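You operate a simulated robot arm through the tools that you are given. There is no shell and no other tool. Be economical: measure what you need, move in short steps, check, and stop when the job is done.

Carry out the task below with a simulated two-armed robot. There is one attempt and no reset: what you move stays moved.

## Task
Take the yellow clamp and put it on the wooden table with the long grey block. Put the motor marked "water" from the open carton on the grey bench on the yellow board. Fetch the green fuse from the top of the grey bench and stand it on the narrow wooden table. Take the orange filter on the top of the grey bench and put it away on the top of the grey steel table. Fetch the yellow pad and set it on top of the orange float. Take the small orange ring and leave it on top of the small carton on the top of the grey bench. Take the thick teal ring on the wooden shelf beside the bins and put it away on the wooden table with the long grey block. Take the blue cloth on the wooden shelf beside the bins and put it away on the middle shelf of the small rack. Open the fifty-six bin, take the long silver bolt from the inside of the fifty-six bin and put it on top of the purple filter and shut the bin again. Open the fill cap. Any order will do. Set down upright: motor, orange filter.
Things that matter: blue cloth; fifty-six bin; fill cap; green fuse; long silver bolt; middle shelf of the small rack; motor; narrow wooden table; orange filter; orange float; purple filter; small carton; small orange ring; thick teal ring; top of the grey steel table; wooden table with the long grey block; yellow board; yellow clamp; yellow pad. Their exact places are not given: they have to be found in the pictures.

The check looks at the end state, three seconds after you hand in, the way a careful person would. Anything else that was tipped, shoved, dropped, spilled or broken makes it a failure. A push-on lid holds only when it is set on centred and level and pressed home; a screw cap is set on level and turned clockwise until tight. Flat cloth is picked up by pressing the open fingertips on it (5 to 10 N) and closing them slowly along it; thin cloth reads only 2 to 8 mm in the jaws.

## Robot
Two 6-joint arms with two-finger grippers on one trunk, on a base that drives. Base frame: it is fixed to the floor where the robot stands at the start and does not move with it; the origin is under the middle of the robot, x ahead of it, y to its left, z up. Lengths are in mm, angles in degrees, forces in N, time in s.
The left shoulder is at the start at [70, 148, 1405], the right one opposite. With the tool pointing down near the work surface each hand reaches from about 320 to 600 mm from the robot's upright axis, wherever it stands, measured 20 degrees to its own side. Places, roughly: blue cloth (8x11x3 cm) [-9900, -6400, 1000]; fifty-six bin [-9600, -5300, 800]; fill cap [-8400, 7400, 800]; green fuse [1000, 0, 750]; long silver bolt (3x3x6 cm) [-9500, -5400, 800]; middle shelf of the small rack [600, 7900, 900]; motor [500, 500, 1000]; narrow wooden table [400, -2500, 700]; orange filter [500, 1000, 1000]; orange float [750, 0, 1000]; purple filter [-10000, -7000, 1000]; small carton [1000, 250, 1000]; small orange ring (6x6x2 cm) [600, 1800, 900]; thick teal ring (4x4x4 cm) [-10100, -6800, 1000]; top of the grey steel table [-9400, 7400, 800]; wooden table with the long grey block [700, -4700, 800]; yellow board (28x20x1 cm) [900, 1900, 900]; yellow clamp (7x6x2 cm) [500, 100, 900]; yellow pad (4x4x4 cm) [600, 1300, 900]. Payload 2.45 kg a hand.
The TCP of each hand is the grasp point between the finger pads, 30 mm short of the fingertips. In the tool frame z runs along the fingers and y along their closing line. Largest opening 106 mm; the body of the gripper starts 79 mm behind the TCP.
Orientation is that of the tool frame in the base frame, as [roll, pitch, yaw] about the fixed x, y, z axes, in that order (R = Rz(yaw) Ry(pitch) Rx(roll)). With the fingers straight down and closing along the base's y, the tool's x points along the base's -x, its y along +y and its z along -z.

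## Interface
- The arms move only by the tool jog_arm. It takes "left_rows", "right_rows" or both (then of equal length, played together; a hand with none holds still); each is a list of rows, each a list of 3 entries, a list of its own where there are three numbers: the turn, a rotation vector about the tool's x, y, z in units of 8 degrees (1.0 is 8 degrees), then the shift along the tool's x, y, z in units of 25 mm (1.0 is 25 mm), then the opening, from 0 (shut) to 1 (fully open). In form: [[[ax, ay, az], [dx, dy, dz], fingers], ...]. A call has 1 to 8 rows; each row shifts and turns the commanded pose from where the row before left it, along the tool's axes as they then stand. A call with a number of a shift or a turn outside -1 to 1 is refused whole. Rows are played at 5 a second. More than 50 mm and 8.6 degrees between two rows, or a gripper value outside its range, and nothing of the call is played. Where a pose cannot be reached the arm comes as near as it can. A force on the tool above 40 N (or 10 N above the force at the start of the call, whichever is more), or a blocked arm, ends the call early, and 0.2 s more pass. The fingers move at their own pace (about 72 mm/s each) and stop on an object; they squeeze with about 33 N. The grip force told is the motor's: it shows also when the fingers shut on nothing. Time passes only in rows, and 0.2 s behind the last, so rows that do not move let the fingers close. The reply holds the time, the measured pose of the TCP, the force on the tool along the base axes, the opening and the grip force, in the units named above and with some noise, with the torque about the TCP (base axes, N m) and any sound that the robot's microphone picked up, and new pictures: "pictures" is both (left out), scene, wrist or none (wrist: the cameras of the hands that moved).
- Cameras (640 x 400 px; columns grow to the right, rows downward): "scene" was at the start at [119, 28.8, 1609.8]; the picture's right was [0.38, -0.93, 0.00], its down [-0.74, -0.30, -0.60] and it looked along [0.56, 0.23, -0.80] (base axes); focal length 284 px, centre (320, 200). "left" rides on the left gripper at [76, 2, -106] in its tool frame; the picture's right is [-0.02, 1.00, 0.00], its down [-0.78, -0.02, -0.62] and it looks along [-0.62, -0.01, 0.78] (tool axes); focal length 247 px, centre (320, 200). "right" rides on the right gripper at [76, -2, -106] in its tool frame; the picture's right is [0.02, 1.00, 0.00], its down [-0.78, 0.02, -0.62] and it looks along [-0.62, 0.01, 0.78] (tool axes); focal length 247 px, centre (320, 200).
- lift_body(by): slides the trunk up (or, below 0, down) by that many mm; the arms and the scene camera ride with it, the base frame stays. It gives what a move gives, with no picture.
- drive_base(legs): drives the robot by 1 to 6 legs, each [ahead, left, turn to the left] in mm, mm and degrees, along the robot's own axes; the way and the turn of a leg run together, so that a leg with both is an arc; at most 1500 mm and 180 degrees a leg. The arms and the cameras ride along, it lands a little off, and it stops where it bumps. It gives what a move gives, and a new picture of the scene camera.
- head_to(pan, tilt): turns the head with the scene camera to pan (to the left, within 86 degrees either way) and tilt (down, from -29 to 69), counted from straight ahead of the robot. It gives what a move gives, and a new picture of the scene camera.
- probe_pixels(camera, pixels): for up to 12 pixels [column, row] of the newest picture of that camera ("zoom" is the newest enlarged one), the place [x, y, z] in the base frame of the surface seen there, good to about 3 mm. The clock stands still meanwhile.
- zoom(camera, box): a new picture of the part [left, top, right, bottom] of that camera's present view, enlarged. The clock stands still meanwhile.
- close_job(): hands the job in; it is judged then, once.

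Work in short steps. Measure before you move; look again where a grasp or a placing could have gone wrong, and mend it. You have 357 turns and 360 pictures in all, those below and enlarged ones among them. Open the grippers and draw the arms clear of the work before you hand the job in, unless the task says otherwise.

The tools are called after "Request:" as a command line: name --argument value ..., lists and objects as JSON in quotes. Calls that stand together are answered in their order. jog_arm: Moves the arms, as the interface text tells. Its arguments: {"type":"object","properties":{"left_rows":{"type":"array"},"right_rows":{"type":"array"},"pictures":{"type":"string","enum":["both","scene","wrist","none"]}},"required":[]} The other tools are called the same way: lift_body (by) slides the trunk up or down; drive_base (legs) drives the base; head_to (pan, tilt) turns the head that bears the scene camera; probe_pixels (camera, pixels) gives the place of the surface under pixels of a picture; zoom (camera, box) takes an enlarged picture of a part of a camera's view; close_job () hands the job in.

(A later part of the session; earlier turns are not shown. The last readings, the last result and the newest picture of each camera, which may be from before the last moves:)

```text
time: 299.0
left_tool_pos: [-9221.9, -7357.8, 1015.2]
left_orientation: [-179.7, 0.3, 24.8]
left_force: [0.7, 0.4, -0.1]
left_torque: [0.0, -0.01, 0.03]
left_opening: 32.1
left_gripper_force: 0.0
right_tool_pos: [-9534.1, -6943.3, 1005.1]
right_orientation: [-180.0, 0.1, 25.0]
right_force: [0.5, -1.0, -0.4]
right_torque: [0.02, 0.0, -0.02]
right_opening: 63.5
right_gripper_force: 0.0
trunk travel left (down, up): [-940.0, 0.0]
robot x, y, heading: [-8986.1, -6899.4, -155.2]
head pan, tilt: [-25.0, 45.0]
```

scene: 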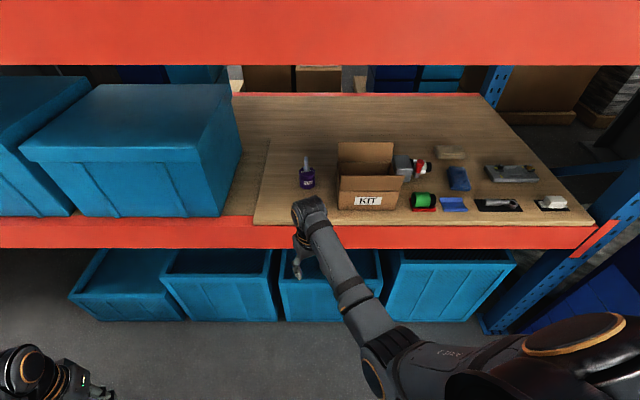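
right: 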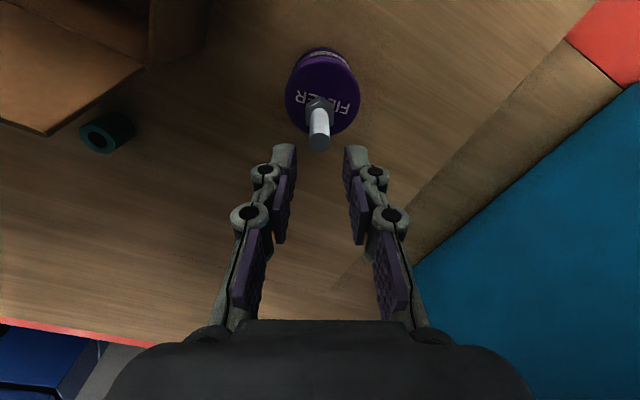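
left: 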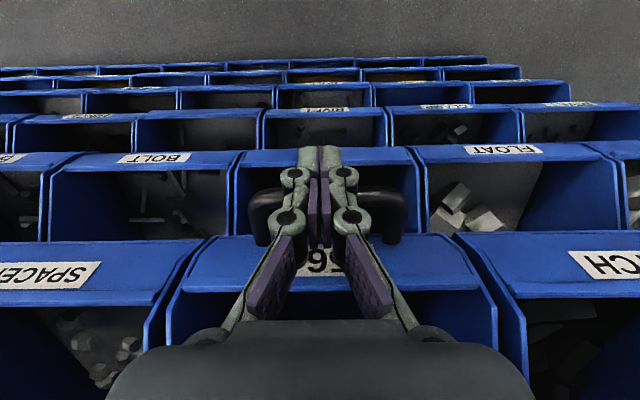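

Probe points along the forearm and wrist top.

Request:
probe_pixels --camera "scene" --pixels '[[312, 206], [316, 218], [325, 240], [338, 265], [350, 290], [365, 315], [385, 345], [375, 375], [300, 215], [345, 310], [298, 260], [310, 240]]'

Request:
zoom --camera "scene" --box '[270, 180, 430, 400]'

```text
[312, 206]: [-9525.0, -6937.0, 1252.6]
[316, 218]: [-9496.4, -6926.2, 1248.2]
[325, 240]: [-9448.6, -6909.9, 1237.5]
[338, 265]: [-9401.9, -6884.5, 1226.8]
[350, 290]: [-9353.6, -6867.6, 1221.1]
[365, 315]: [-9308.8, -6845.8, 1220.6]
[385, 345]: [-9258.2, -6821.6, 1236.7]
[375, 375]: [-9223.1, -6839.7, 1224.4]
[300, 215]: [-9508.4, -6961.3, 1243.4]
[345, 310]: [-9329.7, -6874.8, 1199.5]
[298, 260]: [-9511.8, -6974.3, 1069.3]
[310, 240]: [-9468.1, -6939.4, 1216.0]
```

```text
1.82 times, centred on (350, 290) of scene
```

zoom: 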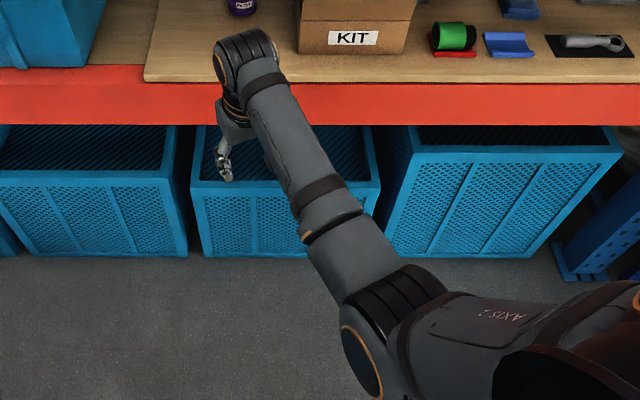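

Forearm underside ≈1145+, which clears the flaps (1112). I'll enter behind the box from the right at TCP ~1065. Probe heights of the valve, green bottle etc., and the teal boxes.

Request:
probe_pixels --camera "scene" --pixels '[[403, 158], [420, 163], [424, 195], [432, 198], [450, 150], [458, 172], [453, 203], [228, 140], [238, 180], [130, 215], [200, 210], [390, 150]]'

```text
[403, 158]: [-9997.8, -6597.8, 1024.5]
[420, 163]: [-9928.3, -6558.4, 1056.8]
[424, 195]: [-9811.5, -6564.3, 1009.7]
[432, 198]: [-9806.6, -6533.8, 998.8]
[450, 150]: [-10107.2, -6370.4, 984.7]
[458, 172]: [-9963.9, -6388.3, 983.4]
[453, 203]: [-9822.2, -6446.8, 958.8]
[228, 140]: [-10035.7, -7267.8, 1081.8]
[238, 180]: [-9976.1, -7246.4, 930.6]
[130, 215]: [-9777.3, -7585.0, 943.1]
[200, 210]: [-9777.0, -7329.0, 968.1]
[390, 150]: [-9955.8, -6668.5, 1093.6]
```

Enter from the right at y≈-6470 with TCP ~1070. Tuck the left hand, raise the right, turn to heading 200 and shift.

Request:
jog_arm --left_rows '[[[0, 0, 0], [0.8, 0, 0], 0.3], [[0, 0, 0], [0.8, 0, 0], 0.3], [[0, 0, 0], [0.8, 0, 0], 0.3], [[0, 0, 0], [0, 0, 0], 0.3]]' --right_rows '[[[0, 0, 0], [-0.5, 0, -0.8], 0.6], [[0, 0, 0], [-0.5, 0, -0.8], 0.6], [[0, 0, 0], [-0.5, 0, -0.8], 0.6], [[0, 0, 0], [0, 0, -0.4], 0.6]]' --pictures "none"

Request:
drive_base --legs '[[0, 0, -5], [-145, -400, 0]]'

```text
time: 300.0
left_tool_pos: [-9167.2, -7332.2, 1014.4]
left_orientation: [-179.8, 0.3, 24.7]
left_force: [0.8, -1.0, 0.1]
left_torque: [-0.01, 0.01, 0.01]
left_opening: 31.8
left_gripper_force: 0.0
right_tool_pos: [-9569.3, -6960.1, 1076.1]
right_orientation: [-180.0, 0.1, 25.1]
right_force: [-0.7, -0.1, -0.2]
right_torque: [0.01, -0.01, 0.02]
right_opening: 63.7
right_gripper_force: 0.0
trunk travel left (down, up): [-940.0, 0.0]
robot x, y, heading: [-8987.6, -6901.0, -155.3]
head pan, tilt: [-25.0, 45.0]
```

```text
time: 303.1
left_tool_pos: [-9203.8, -6893.5, 1013.3]
left_orientation: [-179.7, 0.3, 20.2]
left_force: [-0.6, -0.2, -0.9]
left_torque: [0.0, 0.02, -0.03]
left_opening: 32.0
left_gripper_force: 0.1
right_tool_pos: [-9574.2, -6489.5, 1074.5]
right_orientation: [-179.9, 0.1, 20.4]
right_force: [0.4, 0.9, -0.2]
right_torque: [0.0, 0.03, -0.01]
right_opening: 63.7
right_gripper_force: 0.0
trunk travel left (down, up): [-940.0, 0.0]
robot x, y, heading: [-8987.7, -6476.2, -159.8]
head pan, tilt: [-25.0, 45.0]
```

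scene: 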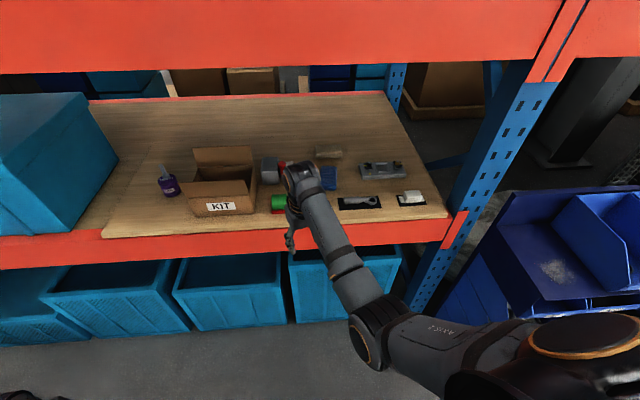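

Drive in along -x: 490 mm, staying at y≈-6470.

Request:
drive_base --legs '[[235, -102, 0]]'

Request:
zoom --camera "right" --box '[0, 0, 640, 400]'

```text
time: 304.9
left_tool_pos: [-9456.5, -6877.7, 1015.3]
left_orientation: [-179.7, 0.4, 20.2]
left_force: [-0.3, -0.4, -0.3]
left_torque: [-0.01, 0.04, 0.01]
left_opening: 31.9
left_gripper_force: 0.1
right_tool_pos: [-9827.0, -6473.9, 1076.8]
right_orientation: [-179.8, 0.2, 20.5]
right_force: [0.2, -0.9, -0.9]
right_torque: [0.01, 0.02, 0.02]
right_opening: 63.7
right_gripper_force: 0.1
trunk travel left (down, up): [-940.0, 0.0]
robot x, y, heading: [-9245.2, -6458.8, -159.6]
head pan, tilt: [-25.0, 45.0]
```

scene: 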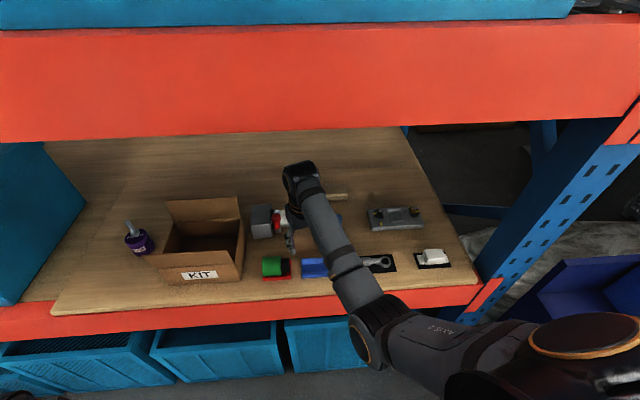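

```text
1.00 times, centred on (320, 200) of right (not enlarged: the box is as wide or as high as the picture)
```

zoom: 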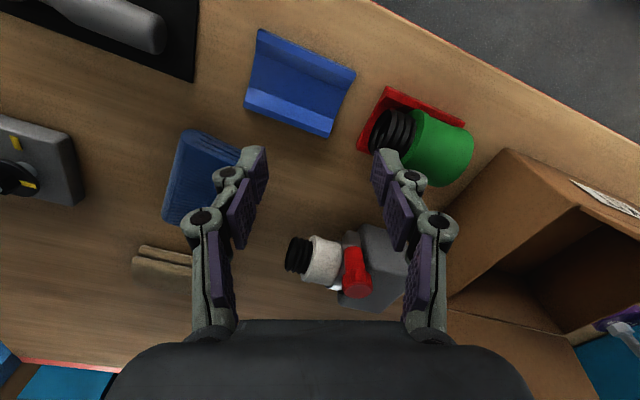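

Narrow the opening and shift 20 mm right, then continue 238 mm.

Request:
jog_arm --right_rows '[[[0, 0, 0], [0, 0, 0], 0.4], [[0, 0, 0], [0, 0, 0], 0.4]]' --pictures "none"

Request:
drive_base --legs '[[-7, -19, 0], [224, -81, 0]]'

Request:
zoom --camera "right" --box '[0, 0, 640, 400]'

```text
time: 305.5
left_tool_pos: [-9457.5, -6877.6, 1014.7]
left_orientation: [-179.8, 0.3, 20.3]
left_force: [-0.3, -0.3, -0.3]
left_torque: [0.01, 0.02, 0.03]
left_opening: 31.5
left_gripper_force: 0.0
right_tool_pos: [-9828.2, -6474.4, 1076.1]
right_orientation: [180.0, 0.2, 20.4]
right_force: [-0.4, -0.4, 0.5]
right_torque: [0.03, -0.02, -0.02]
right_opening: 42.2
right_gripper_force: 0.1
trunk travel left (down, up): [-940.0, 0.0]
robot x, y, heading: [-9243.5, -6462.5, -159.6]
head pan, tilt: [-25.0, 45.0]
```

```text
time: 307.7
left_tool_pos: [-9693.1, -6862.2, 1014.3]
left_orientation: [-179.7, 0.5, 20.5]
left_force: [-0.2, 0.0, 0.0]
left_torque: [-0.03, 0.01, 0.01]
left_opening: 31.5
left_gripper_force: 0.0
right_tool_pos: [-10067.3, -6460.8, 1077.0]
right_orientation: [-179.9, 0.2, 20.8]
right_force: [0.0, 0.2, 0.0]
right_torque: [0.0, 0.01, 0.02]
right_opening: 42.4
right_gripper_force: 0.0
trunk travel left (down, up): [-940.0, 0.0]
robot x, y, heading: [-9485.3, -6442.5, -159.0]
head pan, tilt: [-25.0, 45.0]
```

scene: 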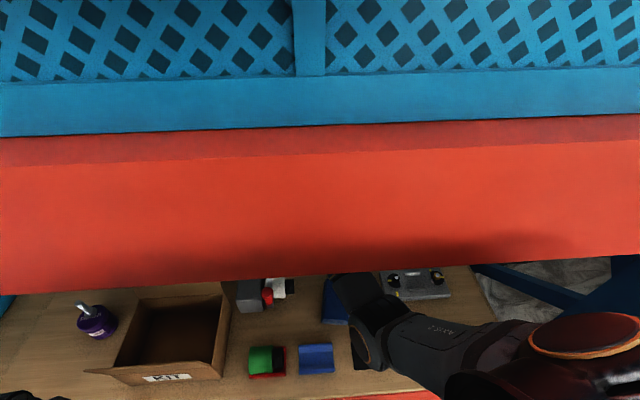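

```text
1.00 times, centred on (320, 200) of right (not enlarged: the box is as wide or as high as the picture)
```

zoom: 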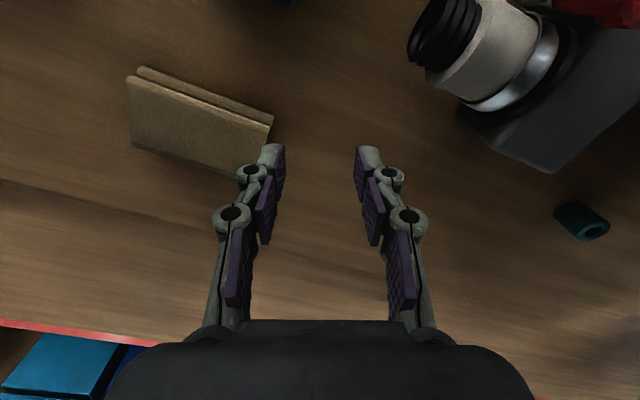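

Not bumped. Probe the valve's rear edge and the ring.

Request:
probe_pixels --camera "zoom" --pixels '[[545, 170], [470, 115], [570, 208], [590, 228], [600, 215], [580, 235], [592, 232], [610, 130]]'

```text
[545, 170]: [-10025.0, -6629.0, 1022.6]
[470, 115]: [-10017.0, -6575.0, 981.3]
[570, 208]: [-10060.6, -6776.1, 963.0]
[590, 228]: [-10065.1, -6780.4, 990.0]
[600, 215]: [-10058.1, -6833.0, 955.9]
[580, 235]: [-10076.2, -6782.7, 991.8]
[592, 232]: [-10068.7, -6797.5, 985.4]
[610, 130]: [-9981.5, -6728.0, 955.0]
```

Sweep 250 in -y behind the box and look.

Request:
drive_base --legs '[[90, 233, 0]]'

Request:
zoom --camera "right" --box '[0, 0, 640, 400]'

```text
time: 309.5
left_tool_pos: [-9696.8, -7105.4, 1015.9]
left_orientation: [-179.8, 0.4, 20.7]
left_force: [0.3, 0.0, -0.3]
left_torque: [-0.05, -0.03, -0.04]
left_opening: 31.9
left_gripper_force: 0.0
right_tool_pos: [-10072.5, -6705.4, 1075.3]
right_orientation: [179.9, 0.3, 21.0]
right_force: [0.1, -0.3, 0.2]
right_torque: [-0.02, 0.02, -0.03]
right_opening: 42.8
right_gripper_force: 0.1
trunk travel left (down, up): [-940.0, 0.0]
robot x, y, heading: [-9484.2, -6688.4, -158.8]
head pan, tilt: [-25.0, 45.0]
```

scene: 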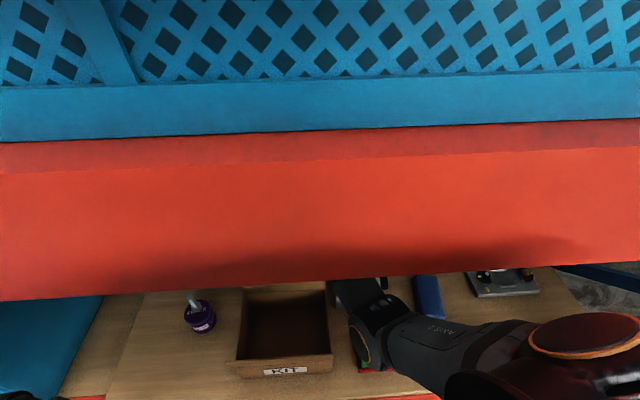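

```text
1.00 times, centred on (320, 200) of right (not enlarged: the box is as wide or as high as the picture)
```

zoom: 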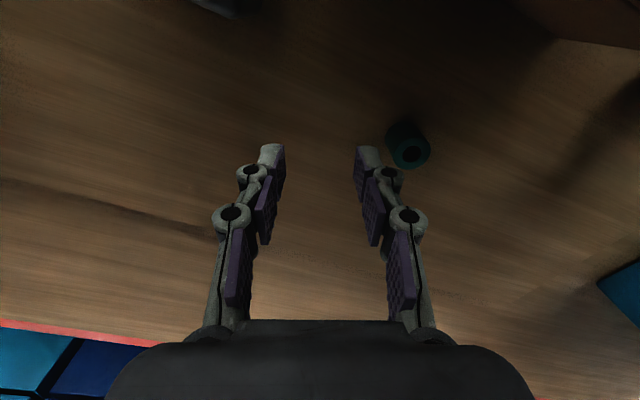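

Ring at (408,150). Probe it.

Request:
probe_pixels --camera "zoom" --pixels '[[395, 155], [425, 152], [408, 137], [409, 165], [388, 140], [400, 125], [410, 152]]'

```text
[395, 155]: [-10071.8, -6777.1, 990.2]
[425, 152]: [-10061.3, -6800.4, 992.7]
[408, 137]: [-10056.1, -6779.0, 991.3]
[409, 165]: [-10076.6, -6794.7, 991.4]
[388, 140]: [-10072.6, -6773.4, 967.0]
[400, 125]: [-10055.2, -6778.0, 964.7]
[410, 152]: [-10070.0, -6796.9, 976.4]
```

Ring centre ≈(-10066,-6789), top 991. Move over it and lower to TCP ≈1020.

Request:
jog_arm --right_rows '[[[0, 0, 0], [-0.24, 0.8, 0], 0.6], [[0, 0, 0], [-0.24, 0.8, 0], 0.6], [[0, 0, 0], [-0.24, 0.8, 0], 0.6], [[0, 0, 0], [-0.24, 0.83, 0], 0.6], [[0, 0, 0], [0, 0, 1], 0.6], [[0, 0, 0], [0, 0, 1], 0.6]]' --pictures "wrist"

```text
time: 310.9
left_tool_pos: [-9699.8, -7106.7, 1015.2]
left_orientation: [-179.6, 0.2, 20.8]
left_force: [1.3, 0.5, 0.2]
left_torque: [0.04, 0.01, 0.01]
left_opening: 31.7
left_gripper_force: 0.1
right_tool_pos: [-10065.4, -6790.8, 1025.9]
right_orientation: [-180.0, 0.1, 21.1]
right_force: [-0.6, 0.7, -0.2]
right_torque: [0.0, 0.05, 0.0]
right_opening: 63.3
right_gripper_force: 0.1
trunk travel left (down, up): [-940.0, 0.0]
robot x, y, heading: [-9490.0, -6687.7, -159.0]
head pan, tilt: [-25.0, 45.0]
```

right: 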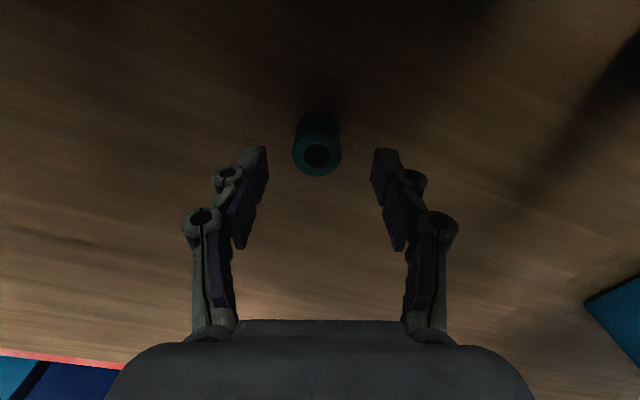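

Aligned. Lower 36 mm (TCP ≈990) and close.

Request:
jog_arm --right_rows '[[[0, 0, 0], [0, 0, 0.8], 0.6], [[0, 0, 0], [0, 0, 0.64], 0.6], [[0, 0, 0], [0, 0, 0], 0.0], [[0, 0, 0], [0, 0, 0], 0.0], [[0, 0, 0], [0, 0, 0], 0.0]]' --pictures "none"

Request:
jog_arm --right_rows '[[[0, 0, 0], [0, 0, -1], 0.0], [[0, 0, 0], [0, 0, -1], 0.0], [[0, 0, 0], [0, 0, -1], 0.0], [[0, 0, 0], [0, 0, -0.4], 0.0]]' --pictures "wrist"

```text
time: 312.1
left_tool_pos: [-9699.0, -7107.9, 1013.6]
left_orientation: [-179.6, 0.3, 20.8]
left_force: [0.2, 0.3, -0.1]
left_torque: [0.0, -0.04, 0.03]
left_opening: 32.0
left_gripper_force: 0.1
right_tool_pos: [-10067.2, -6790.8, 989.3]
right_orientation: [-180.0, 0.1, 21.0]
right_force: [0.0, 0.4, -0.4]
right_torque: [0.03, 0.0, 0.0]
right_opening: 29.4
right_gripper_force: 33.2
trunk travel left (down, up): [-940.0, 0.0]
robot x, y, heading: [-9490.2, -6685.6, -159.1]
head pan, tilt: [-25.0, 45.0]
```

```text
time: 313.1
left_tool_pos: [-9699.4, -7106.6, 1014.7]
left_orientation: [-179.7, 0.3, 20.8]
left_force: [-0.5, 0.1, -0.2]
left_torque: [-0.01, 0.06, 0.02]
left_opening: 31.8
left_gripper_force: 0.0
right_tool_pos: [-10067.0, -6791.3, 1074.8]
right_orientation: [179.9, 0.1, 21.0]
right_force: [-0.3, 0.3, -1.2]
right_torque: [0.03, -0.01, 0.0]
right_opening: 29.1
right_gripper_force: 33.0
trunk travel left (down, up): [-940.0, 0.0]
robot x, y, heading: [-9484.3, -6687.5, -159.1]
head pan, tilt: [-25.0, 45.0]
```

right: 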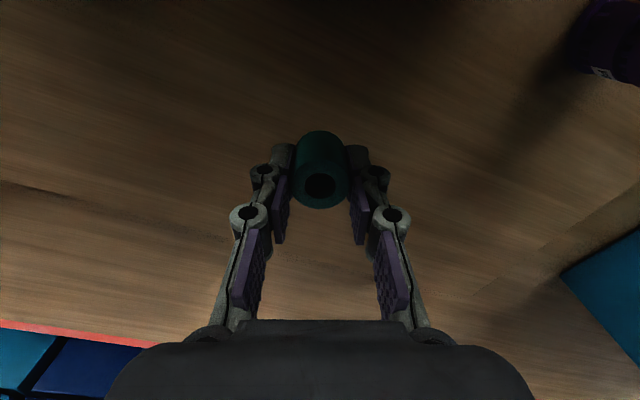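

Ring held. Retrace: sweep +336 in y, then back out 500 in x.

Request:
drive_base --legs '[[-120, -314, 0], [-467, 179, 0]]'

Request:
head_to --pan -20 --tilt 40

```text
time: 317.8
left_tool_pos: [-9189.9, -6765.1, 1013.2]
left_orientation: [-179.8, 0.2, 20.9]
left_force: [0.2, 0.0, 0.2]
left_torque: [-0.01, -0.01, -0.01]
left_opening: 31.8
left_gripper_force: 0.0
right_tool_pos: [-9558.2, -6450.7, 1073.3]
right_orientation: [180.0, 0.0, 21.2]
right_force: [-0.5, 0.0, -0.7]
right_torque: [0.0, -0.02, -0.02]
right_opening: 29.3
right_gripper_force: 32.6
trunk travel left (down, up): [-940.0, 0.0]
robot x, y, heading: [-8979.1, -6346.3, -158.9]
head pan, tilt: [-25.0, 45.0]
```

scene: 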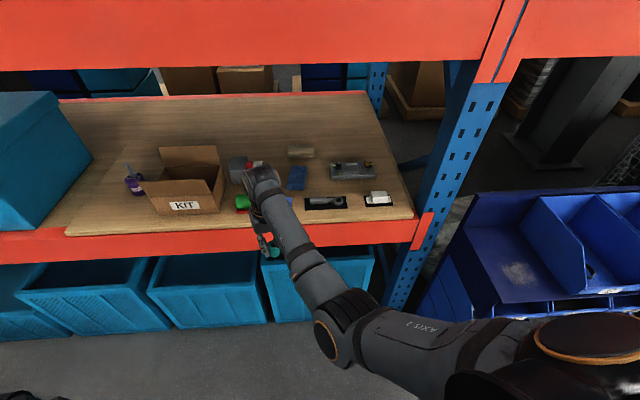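

```text
time: 318.5
left_tool_pos: [-9188.8, -6765.2, 1014.8]
left_orientation: [-179.6, 0.2, 20.8]
left_force: [-0.7, 0.2, -0.8]
left_torque: [-0.03, 0.04, -0.02]
left_opening: 31.5
left_gripper_force: 0.0
right_tool_pos: [-9558.9, -6449.7, 1074.3]
right_orientation: [-179.9, 0.1, 21.1]
right_force: [-0.2, -0.5, -0.5]
right_torque: [0.01, 0.01, -0.01]
right_opening: 29.5
right_gripper_force: 33.3
trunk travel left (down, up): [-940.0, 0.0]
robot x, y, heading: [-8982.7, -6344.0, -158.9]
head pan, tilt: [-20.0, 40.0]
```

scene: 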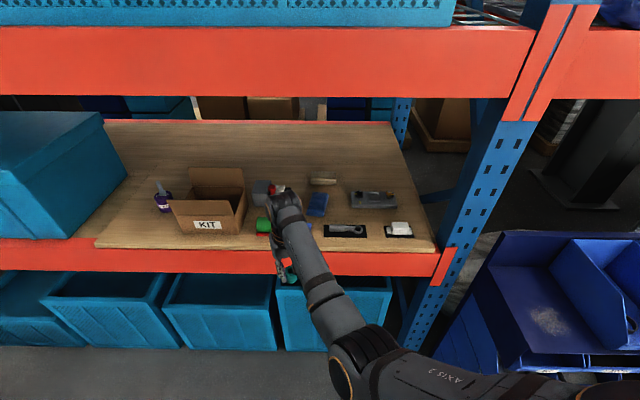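

Ring secured. The blue cloth is the thick folded one (318,203). I'll fetch it with the left hand; first tuck the right hand back and zoom on the cloth.

Request:
zoom --camera "scene" --box '[240, 170, 440, 250]'

Request:
jog_arm --right_rows '[[[0, 0, 0], [0.5, -0.5, 1], 0.0], [[0, 0, 0], [0.8, -0.5, 1], 0.0], [[0, 0, 0], [1, -0.5, 1], 0.0], [[0, 0, 0], [1, -0.5, 1], 0.0], [[0, 0, 0], [1, -0.5, 0], 0.0], [[0, 0, 0], [1, -0.5, 0], 0.0], [[0, 0, 0], [1, 0, 0], 0.0], [[0, 0, 0], [1, 0, 0], 0.0]]' --pictures "none"

```text
3.20 times, centred on (340, 210) of scene
```

zoom: 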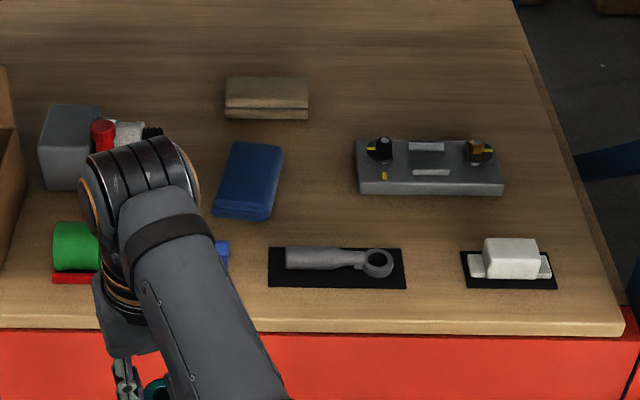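

```text
time: 320.3
left_tool_pos: [-9189.2, -6764.8, 1014.2]
left_orientation: [-179.8, 0.3, 20.9]
left_force: [-0.3, -0.2, 0.5]
left_torque: [0.0, 0.05, 0.01]
left_opening: 31.7
left_gripper_force: 0.0
right_tool_pos: [-9415.0, -6314.2, 974.8]
right_orientation: [-180.0, 0.2, 21.1]
right_force: [0.2, -0.7, -0.6]
right_torque: [-0.05, 0.0, 0.01]
right_opening: 29.4
right_gripper_force: 33.2
trunk travel left (down, up): [-940.0, 0.0]
robot x, y, heading: [-8978.9, -6347.1, -158.8]
head pan, tilt: [-20.0, 40.0]
```

Turn to heading 150, move to (-9150,-6466), and extend the left hand forward.

Request:
drive_base --legs '[[0, 0, -51]]'

Request:
drive_base --legs '[[88, 188, 0]]'

Request:
jog_arm --left_rows '[[[0, 0, 0], [-0.8, -0.6, 0], 0.5], [[0, 0, 0], [-0.8, -0.6, 0], 0.6], [[0, 0, 0], [-0.8, -0.6, 0], 0.7], [[0, 0, 0], [-0.8, -0.6, -0.4], 0.8], [[0, 0, 0], [-0.8, -0.6, -0.4], 0.9], [[0, 0, 0], [-0.8, -0.6, -0.4], 0.95], [[0, 0, 0], [-0.8, -0.6, -0.4], 0.95], [[0, 0, 0], [-0.6, -0.6, 0], 0.95]]' --pictures "scene"

```text
time: 323.0
left_tool_pos: [-9435.8, -6448.1, 1014.7]
left_orientation: [-179.7, 0.3, -29.9]
left_force: [0.0, 0.2, 0.2]
left_torque: [0.01, 0.02, 0.0]
left_opening: 31.9
left_gripper_force: 0.0
right_tool_pos: [-9230.7, -5988.9, 975.7]
right_orientation: [180.0, 0.1, -29.7]
right_force: [-0.1, -1.4, -0.6]
right_torque: [0.0, -0.02, -0.01]
right_opening: 29.5
right_gripper_force: 33.2
trunk travel left (down, up): [-940.0, 0.0]
robot x, y, heading: [-8983.1, -6340.8, 150.3]
head pan, tilt: [-20.0, 40.0]
```

scene: 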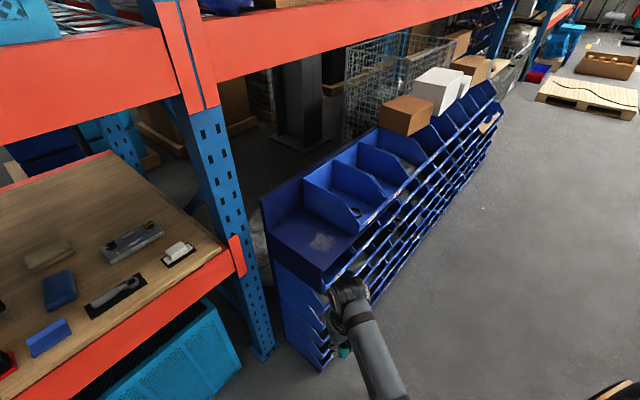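

```text
time: 324.6
left_tool_pos: [-9605.3, -6568.5, 1015.8]
left_orientation: [-179.8, 0.2, -29.7]
left_force: [-0.5, -0.2, 0.1]
left_torque: [-0.03, 0.0, 0.0]
left_opening: 31.8
left_gripper_force: 0.1
right_tool_pos: [-9400.3, -6109.4, 974.6]
right_orientation: [179.9, 0.2, -29.5]
right_force: [-1.0, 0.5, 0.4]
right_torque: [0.0, 0.03, -0.01]
right_opening: 29.2
right_gripper_force: 33.1
trunk travel left (down, up): [-940.0, 0.0]
robot x, y, heading: [-9149.2, -6465.1, 150.3]
head pan, tilt: [-20.0, 40.0]
```

scene: 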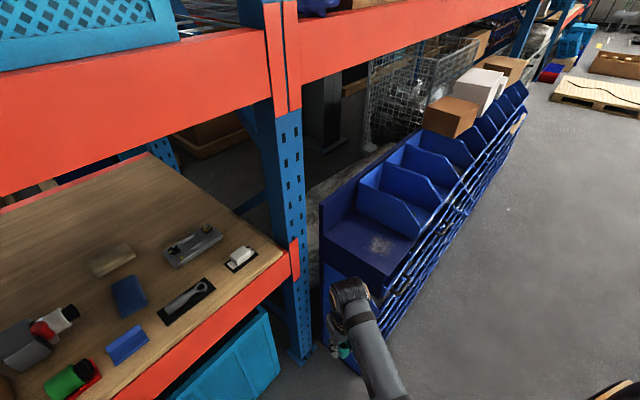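

```text
time: 326.4
left_tool_pos: [-9681.9, -6388.7, 1055.9]
left_orientation: [-179.9, 0.2, -29.8]
left_force: [0.2, 0.4, -0.1]
left_torque: [-0.02, -0.01, -0.01]
left_opening: 100.8
left_gripper_force: 0.0
right_tool_pos: [-9403.5, -6109.7, 973.5]
right_orientation: [-180.0, 0.1, -29.5]
right_force: [-1.0, 0.1, -0.9]
right_torque: [0.0, 0.0, 0.01]
right_opening: 28.9
right_gripper_force: 32.7
trunk travel left (down, up): [-940.0, 0.0]
robot x, y, heading: [-9152.1, -6466.2, 150.6]
head pan, tilt: [-20.0, 40.0]
```

scene: 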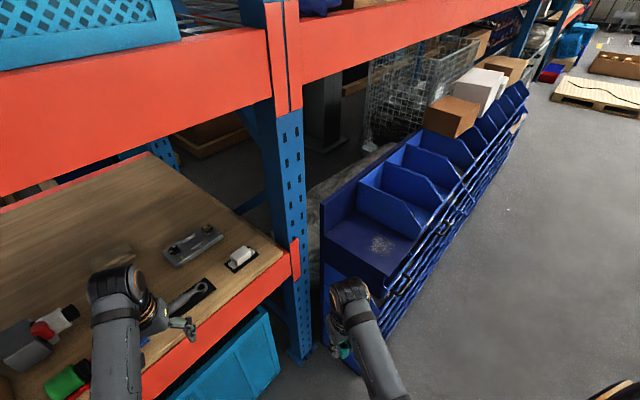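

Look with the left wrist camera at the cloth and probe; also probe the upright post.

Request:
zoom --camera "left" --box '[0, 0, 640, 400]'

Request:
probe_pixels --camera "scene" --pixels '[[285, 180], [292, 260], [300, 330], [330, 270], [345, 240]]'

```text
1.00 times, centred on (320, 200) of left (not enlarged: the box is as wide or as high as the picture)
```

zoom: 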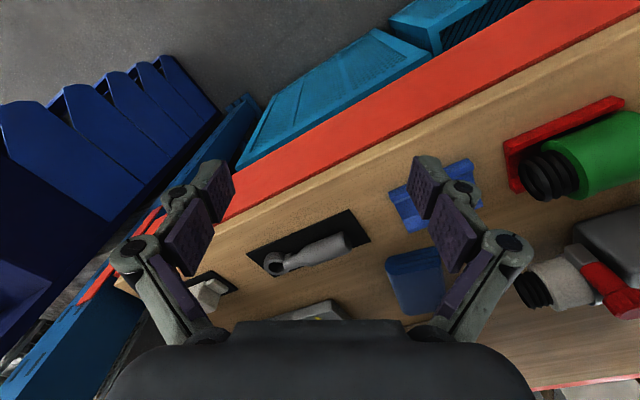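

```text
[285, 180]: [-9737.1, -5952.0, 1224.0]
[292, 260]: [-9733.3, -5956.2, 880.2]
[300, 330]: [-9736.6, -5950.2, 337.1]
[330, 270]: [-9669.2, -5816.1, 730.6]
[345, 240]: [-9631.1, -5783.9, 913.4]
```

Request:
probe_pixels --camera "zoom" --pixels '[[390, 262], [437, 253], [415, 275], [400, 305], [440, 300], [388, 280], [420, 310]]'

```text
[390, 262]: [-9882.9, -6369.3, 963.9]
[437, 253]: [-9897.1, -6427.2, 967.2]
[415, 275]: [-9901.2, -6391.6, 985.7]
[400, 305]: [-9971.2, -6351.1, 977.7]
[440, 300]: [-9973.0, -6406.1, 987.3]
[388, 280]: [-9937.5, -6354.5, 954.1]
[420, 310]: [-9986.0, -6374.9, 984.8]
```

Cloth centre ≈(-9940,-6388), long axis bearing ~167°. Turn the left hand 16°, then drive 256 along -x.

Request:
jog_arm --left_rows '[[[0, 0, -1], [0, 0, 0], 0.97], [[0, 0, -1], [0, 0, 0], 0.97], [[0, 0, 0], [0, 0, 0], 0.97]]' --pictures "none"

Request:
drive_base --legs '[[223, 126, 0]]'

Request:
zoom --camera "left" --box '[0, 0, 640, 400]'

```text
time: 327.2
left_tool_pos: [-9682.6, -6389.3, 1056.8]
left_orientation: [-179.6, 0.2, -13.8]
left_force: [0.3, -0.2, 0.2]
left_torque: [-0.04, 0.01, 0.02]
left_opening: 103.1
left_gripper_force: 0.0
right_tool_pos: [-9403.4, -6110.2, 974.3]
right_orientation: [-179.9, 0.0, -29.6]
right_force: [-0.1, 0.3, 0.0]
right_torque: [0.0, -0.01, -0.01]
right_opening: 29.2
right_gripper_force: 32.9
trunk travel left (down, up): [-940.0, 0.0]
robot x, y, heading: [-9145.8, -6466.1, 150.7]
head pan, tilt: [-20.0, 40.0]
```

```text
time: 329.1
left_tool_pos: [-9937.5, -6394.4, 1055.1]
left_orientation: [-179.7, 0.3, -13.6]
left_force: [-0.1, 0.0, -0.6]
left_torque: [-0.01, 0.04, 0.03]
left_opening: 102.7
left_gripper_force: 0.0
right_tool_pos: [-9658.6, -6112.4, 973.9]
right_orientation: [-180.0, 0.3, -29.5]
right_force: [0.1, 0.3, -0.3]
right_torque: [-0.02, 0.01, 0.0]
right_opening: 29.2
right_gripper_force: 33.8
trunk travel left (down, up): [-940.0, 0.0]
robot x, y, heading: [-9405.2, -6465.6, 150.5]
head pan, tilt: [-20.0, 40.0]
```

scene: 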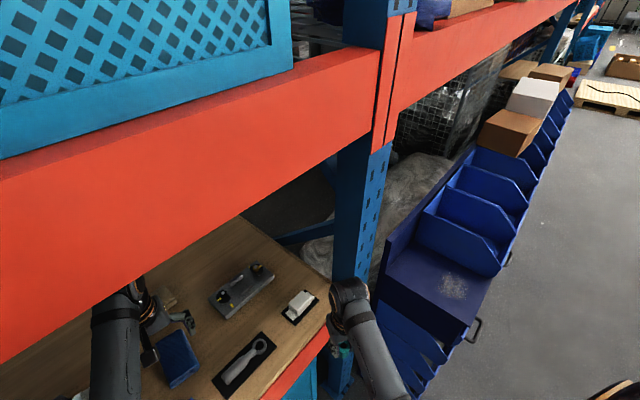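

```text
1.00 times, centred on (320, 200) of left (not enlarged: the box is as wide or as high as the picture)
```

zoom: 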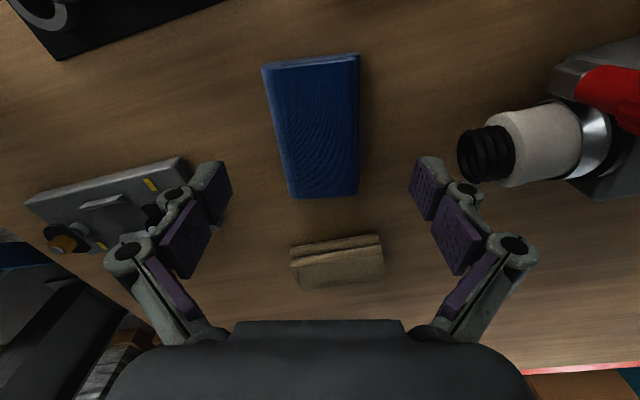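

Probe the cloth's corners and the neighbouring grey device.

Request:
probe_pixels --camera "zoom" --pixels '[[268, 72], [355, 65], [295, 190], [353, 190], [285, 130], [356, 130], [320, 130], [185, 165], [145, 200], [478, 150]]'

```text
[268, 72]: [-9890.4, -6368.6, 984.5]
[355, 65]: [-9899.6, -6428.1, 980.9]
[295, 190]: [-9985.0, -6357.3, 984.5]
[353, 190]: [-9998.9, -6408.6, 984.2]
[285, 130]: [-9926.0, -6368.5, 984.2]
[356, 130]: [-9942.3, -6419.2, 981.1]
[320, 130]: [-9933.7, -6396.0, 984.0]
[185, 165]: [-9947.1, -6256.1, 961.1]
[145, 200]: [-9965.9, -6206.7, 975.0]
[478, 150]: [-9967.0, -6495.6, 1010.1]
```

Cloth ≈57 mm wide, centre (-9944,-6391). Open 80 mm, align, and descend to TCP ≈990.

Request:
jog_arm --left_rows '[[[0, 0, 0], [-0.28, -0.07, 0], 0.75], [[0, 0, 0], [0, 0, 1], 0.75], [[0, 0, 0], [0, 0, 1], 0.75], [[0, 0, 0], [0, 0, 0.6], 0.75]]' --pictures "wrist"

```text
time: 330.1
left_tool_pos: [-9944.5, -6389.0, 990.7]
left_orientation: [-179.6, 0.3, -13.6]
left_force: [-0.7, 0.2, -0.9]
left_torque: [-0.01, -0.03, 0.01]
left_opening: 79.5
left_gripper_force: 0.0
right_tool_pos: [-9659.9, -6110.9, 973.5]
right_orientation: [-179.9, 0.1, -29.4]
right_force: [0.1, 0.4, -0.9]
right_torque: [-0.04, 0.01, 0.02]
right_opening: 29.3
right_gripper_force: 32.8
trunk travel left (down, up): [-940.0, 0.0]
robot x, y, heading: [-9406.0, -6468.2, 150.8]
head pan, tilt: [-20.0, 40.0]
```

left: 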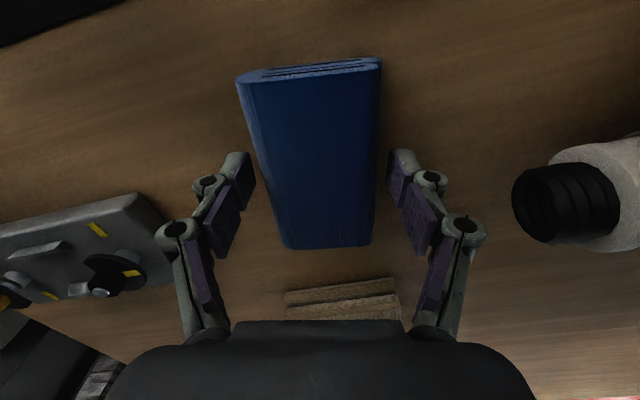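

Straddling the cloth. Close and lift.

Request:
jog_arm --left_rows '[[[0, 0, 0], [0, 0, 0], 0.5], [[0, 0, 0], [0, 0, 0], 0.3], [[0, 0, 0], [0, 0, 0], 0.0], [[0, 0, 0], [0, 0, 0], 0.0], [[0, 0, 0], [0, 0, -0.6], 0.0], [[0, 0, 0], [0, 0, -0.8], 0.0], [[0, 0, 0], [0, 0, -0.8], 0.0]]' --pictures "wrist"

```text
time: 331.7
left_tool_pos: [-9945.1, -6389.4, 1047.4]
left_orientation: [-179.5, 0.1, -13.7]
left_force: [-0.1, -0.8, -0.5]
left_torque: [0.01, -0.01, 0.0]
left_opening: 70.3
left_gripper_force: 33.1
right_tool_pos: [-9659.3, -6111.5, 973.8]
right_orientation: [-179.8, 0.1, -29.4]
right_force: [0.0, -0.2, -0.4]
right_torque: [0.02, 0.05, -0.02]
right_opening: 29.4
right_gripper_force: 33.5
trunk travel left (down, up): [-940.0, 0.0]
robot x, y, heading: [-9409.8, -6467.3, 150.3]
head pan, tilt: [-20.0, 40.0]
```

left: 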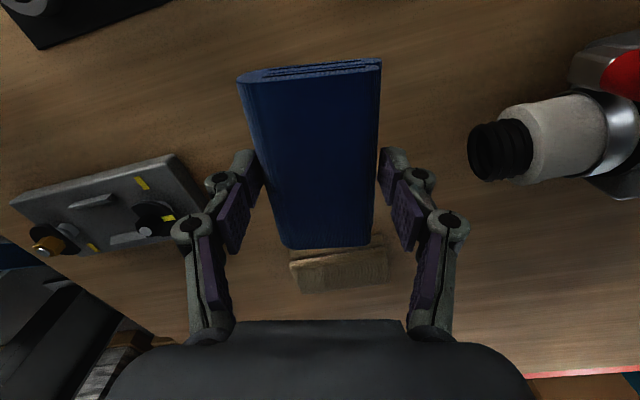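

Cloth held (70 mm). Back out 500 along +x, turn to heading 0, and retrace to the corridor.

Request:
drive_base --legs '[[-435, -246, 0], [0, 0, -150.5], [650, 0, 0], [0, 1400, 0], [0, 1350, 0]]'

Request:
head_to --pan 0 --tilt 25

```text
time: 357.0
left_tool_pos: [-7622.0, -3593.8, 1048.0]
left_orientation: [-179.7, 0.1, -166.8]
left_force: [-0.8, 0.6, -0.4]
left_torque: [-0.02, 0.0, 0.0]
left_opening: 68.8
left_gripper_force: 32.9
right_tool_pos: [-7750.8, -3969.1, 974.4]
right_orientation: [180.0, 0.2, 177.5]
right_force: [-0.7, 0.2, -1.3]
right_torque: [0.02, -0.04, 0.01]
right_opening: 29.3
right_gripper_force: 33.3
trunk travel left (down, up): [-940.0, 0.0]
robot x, y, heading: [-8137.2, -3765.2, -2.6]
head pan, tilt: [-20.0, 40.0]
```

scene: 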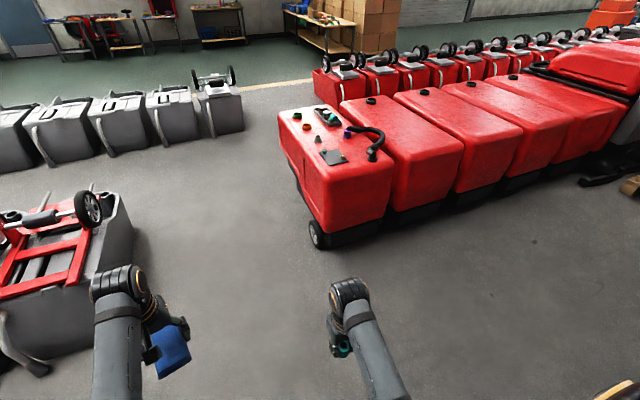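

```text
time: 357.8
left_tool_pos: [-7623.4, -3593.4, 1047.3]
left_orientation: [-179.6, 0.2, -166.8]
left_force: [-1.0, 0.2, 0.2]
left_torque: [-0.03, 0.0, -0.02]
left_opening: 68.9
left_gripper_force: 33.2
right_tool_pos: [-7751.9, -3969.0, 974.8]
right_orientation: [-179.8, 0.1, 177.4]
right_force: [0.7, -0.2, -0.3]
right_torque: [-0.03, 0.01, -0.01]
right_opening: 29.3
right_gripper_force: 33.1
trunk travel left (down, up): [-940.0, 0.0]
robot x, y, heading: [-8139.6, -3767.2, -3.1]
head pan, tilt: [0.0, 25.0]
```

scene: 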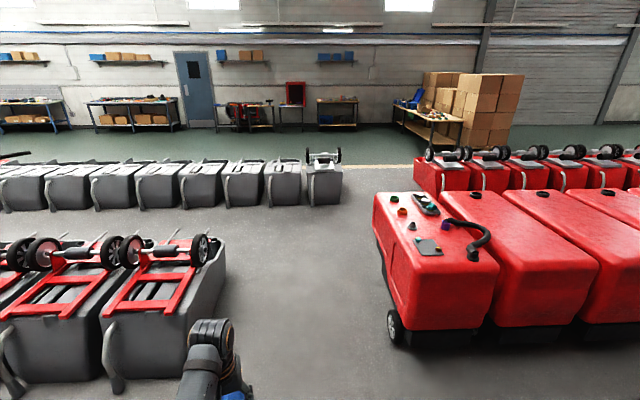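

Fix the heading and go through the gap to x≈-5060, then right to the second gap.

Request:
drive_base --legs '[[0, 40, 3], [1050, 0, 0], [1030, 0, 0], [1000, 0, 0]]'

```text
time: 373.3
left_tool_pos: [-4560.2, -3606.0, 1046.9]
left_orientation: [-179.6, 0.2, -167.0]
left_force: [-1.0, 0.4, -0.2]
left_torque: [0.0, 0.02, 0.0]
left_opening: 69.0
left_gripper_force: 33.2
right_tool_pos: [-4690.9, -3981.7, 973.8]
right_orientation: [-179.9, 0.1, 177.2]
right_force: [0.0, 1.2, -0.3]
right_torque: [0.03, -0.05, -0.01]
right_opening: 29.3
right_gripper_force: 33.2
trunk travel left (down, up): [-940.0, 0.0]
robot x, y, heading: [-5075.4, -3780.0, -2.9]
head pan, tilt: [0.0, 25.0]
```

scene: 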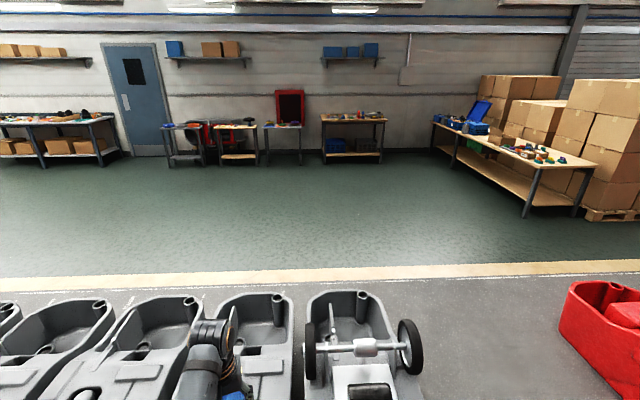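

Turn true, go right 1075 and forward through the gap to x≈-700.

Request:
drive_base --legs '[[0, 0, 3], [0, -1070, 0], [1450, 0, 0.5], [1450, 0, 0.5], [1450, 0, 0.5]]'

Request:
head_to --pan 0 --tilt 35

```text
time: 399.6
left_tool_pos: [-209.7, -4649.9, 1047.8]
left_orientation: [-179.6, 0.2, -164.0]
left_force: [0.6, 0.4, -0.7]
left_torque: [0.05, -0.01, -0.01]
left_opening: 68.7
left_gripper_force: 33.1
right_tool_pos: [-319.8, -5034.1, 973.3]
right_orientation: [-179.9, 0.1, -179.7]
right_force: [-0.2, -0.2, -1.1]
right_torque: [0.04, 0.02, -0.02]
right_opening: 29.4
right_gripper_force: 33.3
trunk travel left (down, up): [-940.0, 0.0]
robot x, y, heading: [-715.3, -4851.8, 0.3]
head pan, tilt: [0.0, 25.0]
```

scene: 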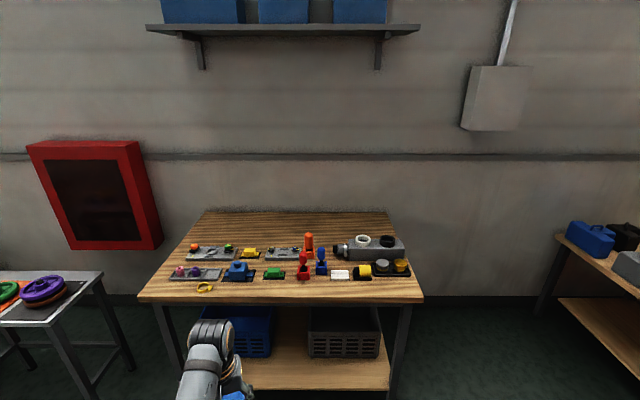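

```text
time: 400.4
left_tool_pos: [-210.1, -4651.9, 1047.0]
left_orientation: [-179.6, 0.1, -164.1]
left_force: [0.3, -0.3, -0.6]
left_torque: [0.03, 0.04, 0.01]
left_opening: 69.1
left_gripper_force: 33.2
right_tool_pos: [-319.0, -5033.8, 974.4]
right_orientation: [-179.9, 0.1, -179.7]
right_force: [0.0, -0.1, -0.6]
right_torque: [-0.01, 0.04, 0.01]
right_opening: 29.3
right_gripper_force: 33.3
trunk travel left (down, up): [-940.0, 0.0]
robot x, y, heading: [-717.6, -4850.9, 0.1]
head pan, tilt: [0.0, 35.0]
```

scene: 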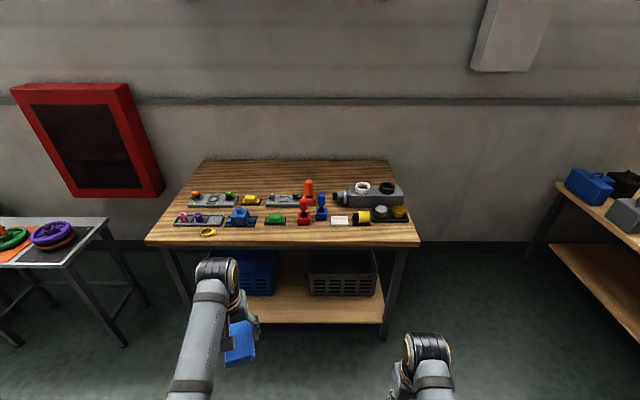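

Drive so the right hand is above the free front strip at about (365,-4650).

Request:
drive_base --legs '[[680, 382, 0]]'

Request:
zoom --camera "right" --box '[0, 0, 640, 400]'

Request:
probe_pixels --camera "zoom" --pixels '[[320, 80], [320, 100], [320, 120], [250, 130], [400, 130], [320, 60], [200, 160], [450, 160]]'

```text
time: 404.6
left_tool_pos: [471.8, -4265.5, 1047.4]
left_orientation: [-179.5, 0.3, -163.8]
left_force: [-0.1, 0.6, -0.3]
left_torque: [0.0, -0.01, 0.03]
left_opening: 69.0
left_gripper_force: 32.8
right_tool_pos: [362.7, -4647.8, 973.4]
right_orientation: [180.0, 0.1, -179.6]
right_force: [-0.3, 0.3, -0.8]
right_torque: [0.0, -0.07, -0.03]
right_opening: 29.4
right_gripper_force: 32.5
trunk travel left (down, up): [-940.0, 0.0]
robot x, y, heading: [-33.1, -4458.8, 0.5]
head pan, tilt: [0.0, 35.0]
```

scene: 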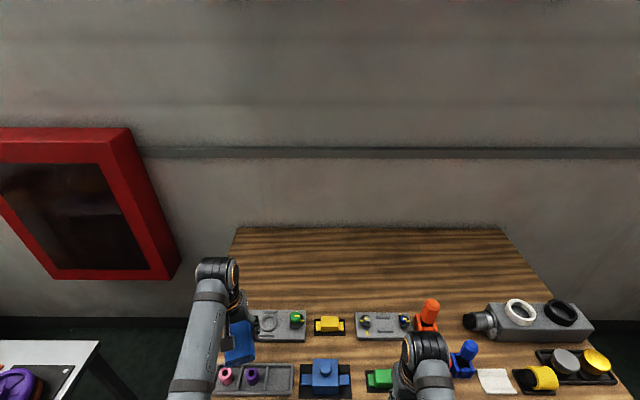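

```text
1.00 times, centred on (320, 200) of right (not enlarged: the box is as wide or as high as the picture)
```

zoom: 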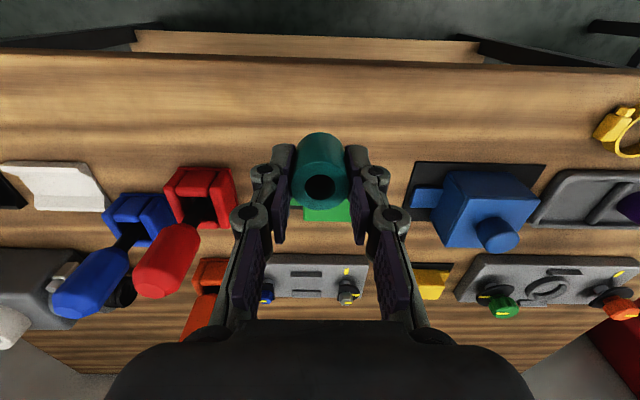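

```text
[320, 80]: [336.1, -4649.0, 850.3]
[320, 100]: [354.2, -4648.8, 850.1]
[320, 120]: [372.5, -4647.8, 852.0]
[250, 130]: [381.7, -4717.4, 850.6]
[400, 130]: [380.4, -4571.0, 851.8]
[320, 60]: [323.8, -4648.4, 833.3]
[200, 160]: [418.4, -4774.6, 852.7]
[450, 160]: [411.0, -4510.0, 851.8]
```

Spot is clear. Lower to TCP ≈890.

Request:
jog_arm --right_rows '[[[0, 0, 0], [0, 0, 1], 0.0], [[0, 0, 0], [0, 0, 1], 0.0], [[0, 0, 0], [0, 0, 1], 0.0], [[0, 0, 0], [0, 0, 0.35], 0.0], [[0, 0, 0], [0, 0, 0.1], 0.0]]' --pictures "none"

```text
time: 405.8
left_tool_pos: [472.8, -4265.5, 1047.5]
left_orientation: [-179.7, 0.2, -163.7]
left_force: [-0.4, -0.4, -1.1]
left_torque: [0.0, -0.02, 0.01]
left_opening: 68.8
left_gripper_force: 32.9
right_tool_pos: [361.9, -4648.3, 887.1]
right_orientation: [-179.9, 0.2, -179.6]
right_force: [-0.1, -0.8, 0.8]
right_torque: [0.0, -0.01, -0.01]
right_opening: 29.3
right_gripper_force: 33.5
trunk travel left (down, up): [-940.0, 0.0]
robot x, y, heading: [-32.2, -4466.9, 0.2]
head pan, tilt: [0.0, 35.0]
```

Request:
jog_arm --right_rows '[[[0, 0, 0], [0, 0, 0.06], 0.0], [[0, 0, 0], [0, 0, 0.05], 0.0]]' --pictures "none"

```text
time: 406.4
left_tool_pos: [471.7, -4264.3, 1048.6]
left_orientation: [-179.6, 0.2, -163.8]
left_force: [-0.1, -0.5, 0.0]
left_torque: [-0.05, -0.02, -0.01]
left_opening: 69.1
left_gripper_force: 33.3
right_tool_pos: [363.1, -4649.0, 885.4]
right_orientation: [-179.9, 0.2, -179.5]
right_force: [-1.1, -0.1, 7.0]
right_torque: [0.05, 0.04, 0.03]
right_opening: 29.4
right_gripper_force: 32.6
trunk travel left (down, up): [-940.0, 0.0]
robot x, y, heading: [-32.5, -4466.0, 0.6]
head pan, tilt: [0.0, 35.0]
```

Contact (7 N). Release and rise.

Request:
jog_arm --right_rows '[[[0, 0, 0], [0, 0, 0], 0.45], [[0, 0, 0], [0, 0, 0], 0.45], [[0, 0, 0], [0, 0, -0.6], 0.45], [[0, 0, 0], [0, 0, -1], 0.45], [[0, 0, 0], [0, 0, -1], 0.45], [[0, 0, 0], [0, 0, -1], 0.45]]' --pictures "wrist"

Request:
drive_base --legs '[[-500, 0, 0]]'

```text
time: 407.8
left_tool_pos: [471.9, -4265.4, 1046.5]
left_orientation: [-179.6, 0.2, -163.7]
left_force: [-1.1, -1.0, -0.7]
left_torque: [-0.01, 0.04, -0.02]
left_opening: 68.9
left_gripper_force: 32.9
right_tool_pos: [364.0, -4646.4, 973.3]
right_orientation: [-179.9, 0.1, -179.6]
right_force: [0.1, -0.3, 0.4]
right_torque: [-0.01, 0.01, 0.03]
right_opening: 47.6
right_gripper_force: 0.1
trunk travel left (down, up): [-940.0, 0.0]
robot x, y, heading: [-34.4, -4466.4, 0.3]
head pan, tilt: [0.0, 35.0]
```

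right: 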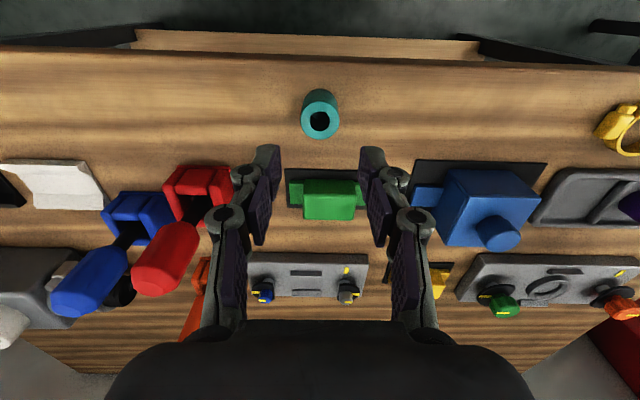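

```text
time: 410.7
left_tool_pos: [-22.6, -4266.9, 1045.8]
left_orientation: [-179.7, 0.0, -163.7]
left_force: [-0.2, -0.3, -0.4]
left_torque: [0.02, 0.02, -0.01]
left_opening: 68.8
left_gripper_force: 33.0
right_tool_pos: [-128.4, -4651.0, 973.3]
right_orientation: [-180.0, 0.0, -179.4]
right_force: [-0.2, -0.7, -0.1]
right_torque: [0.01, 0.0, 0.01]
right_opening: 47.8
right_gripper_force: 0.1
trunk travel left (down, up): [-940.0, 0.0]
robot x, y, heading: [-532.4, -4468.0, 0.4]
head pan, tilt: [0.0, 35.0]
```

scene: 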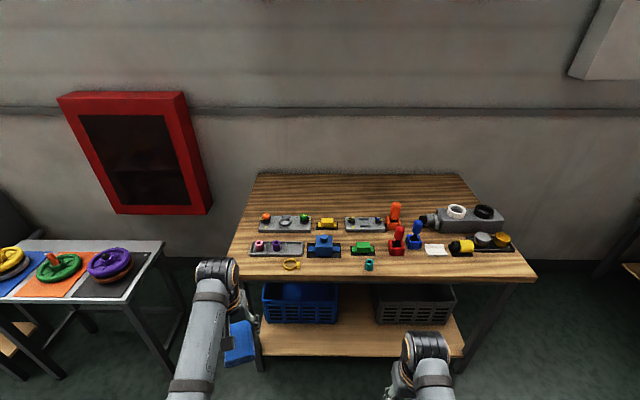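

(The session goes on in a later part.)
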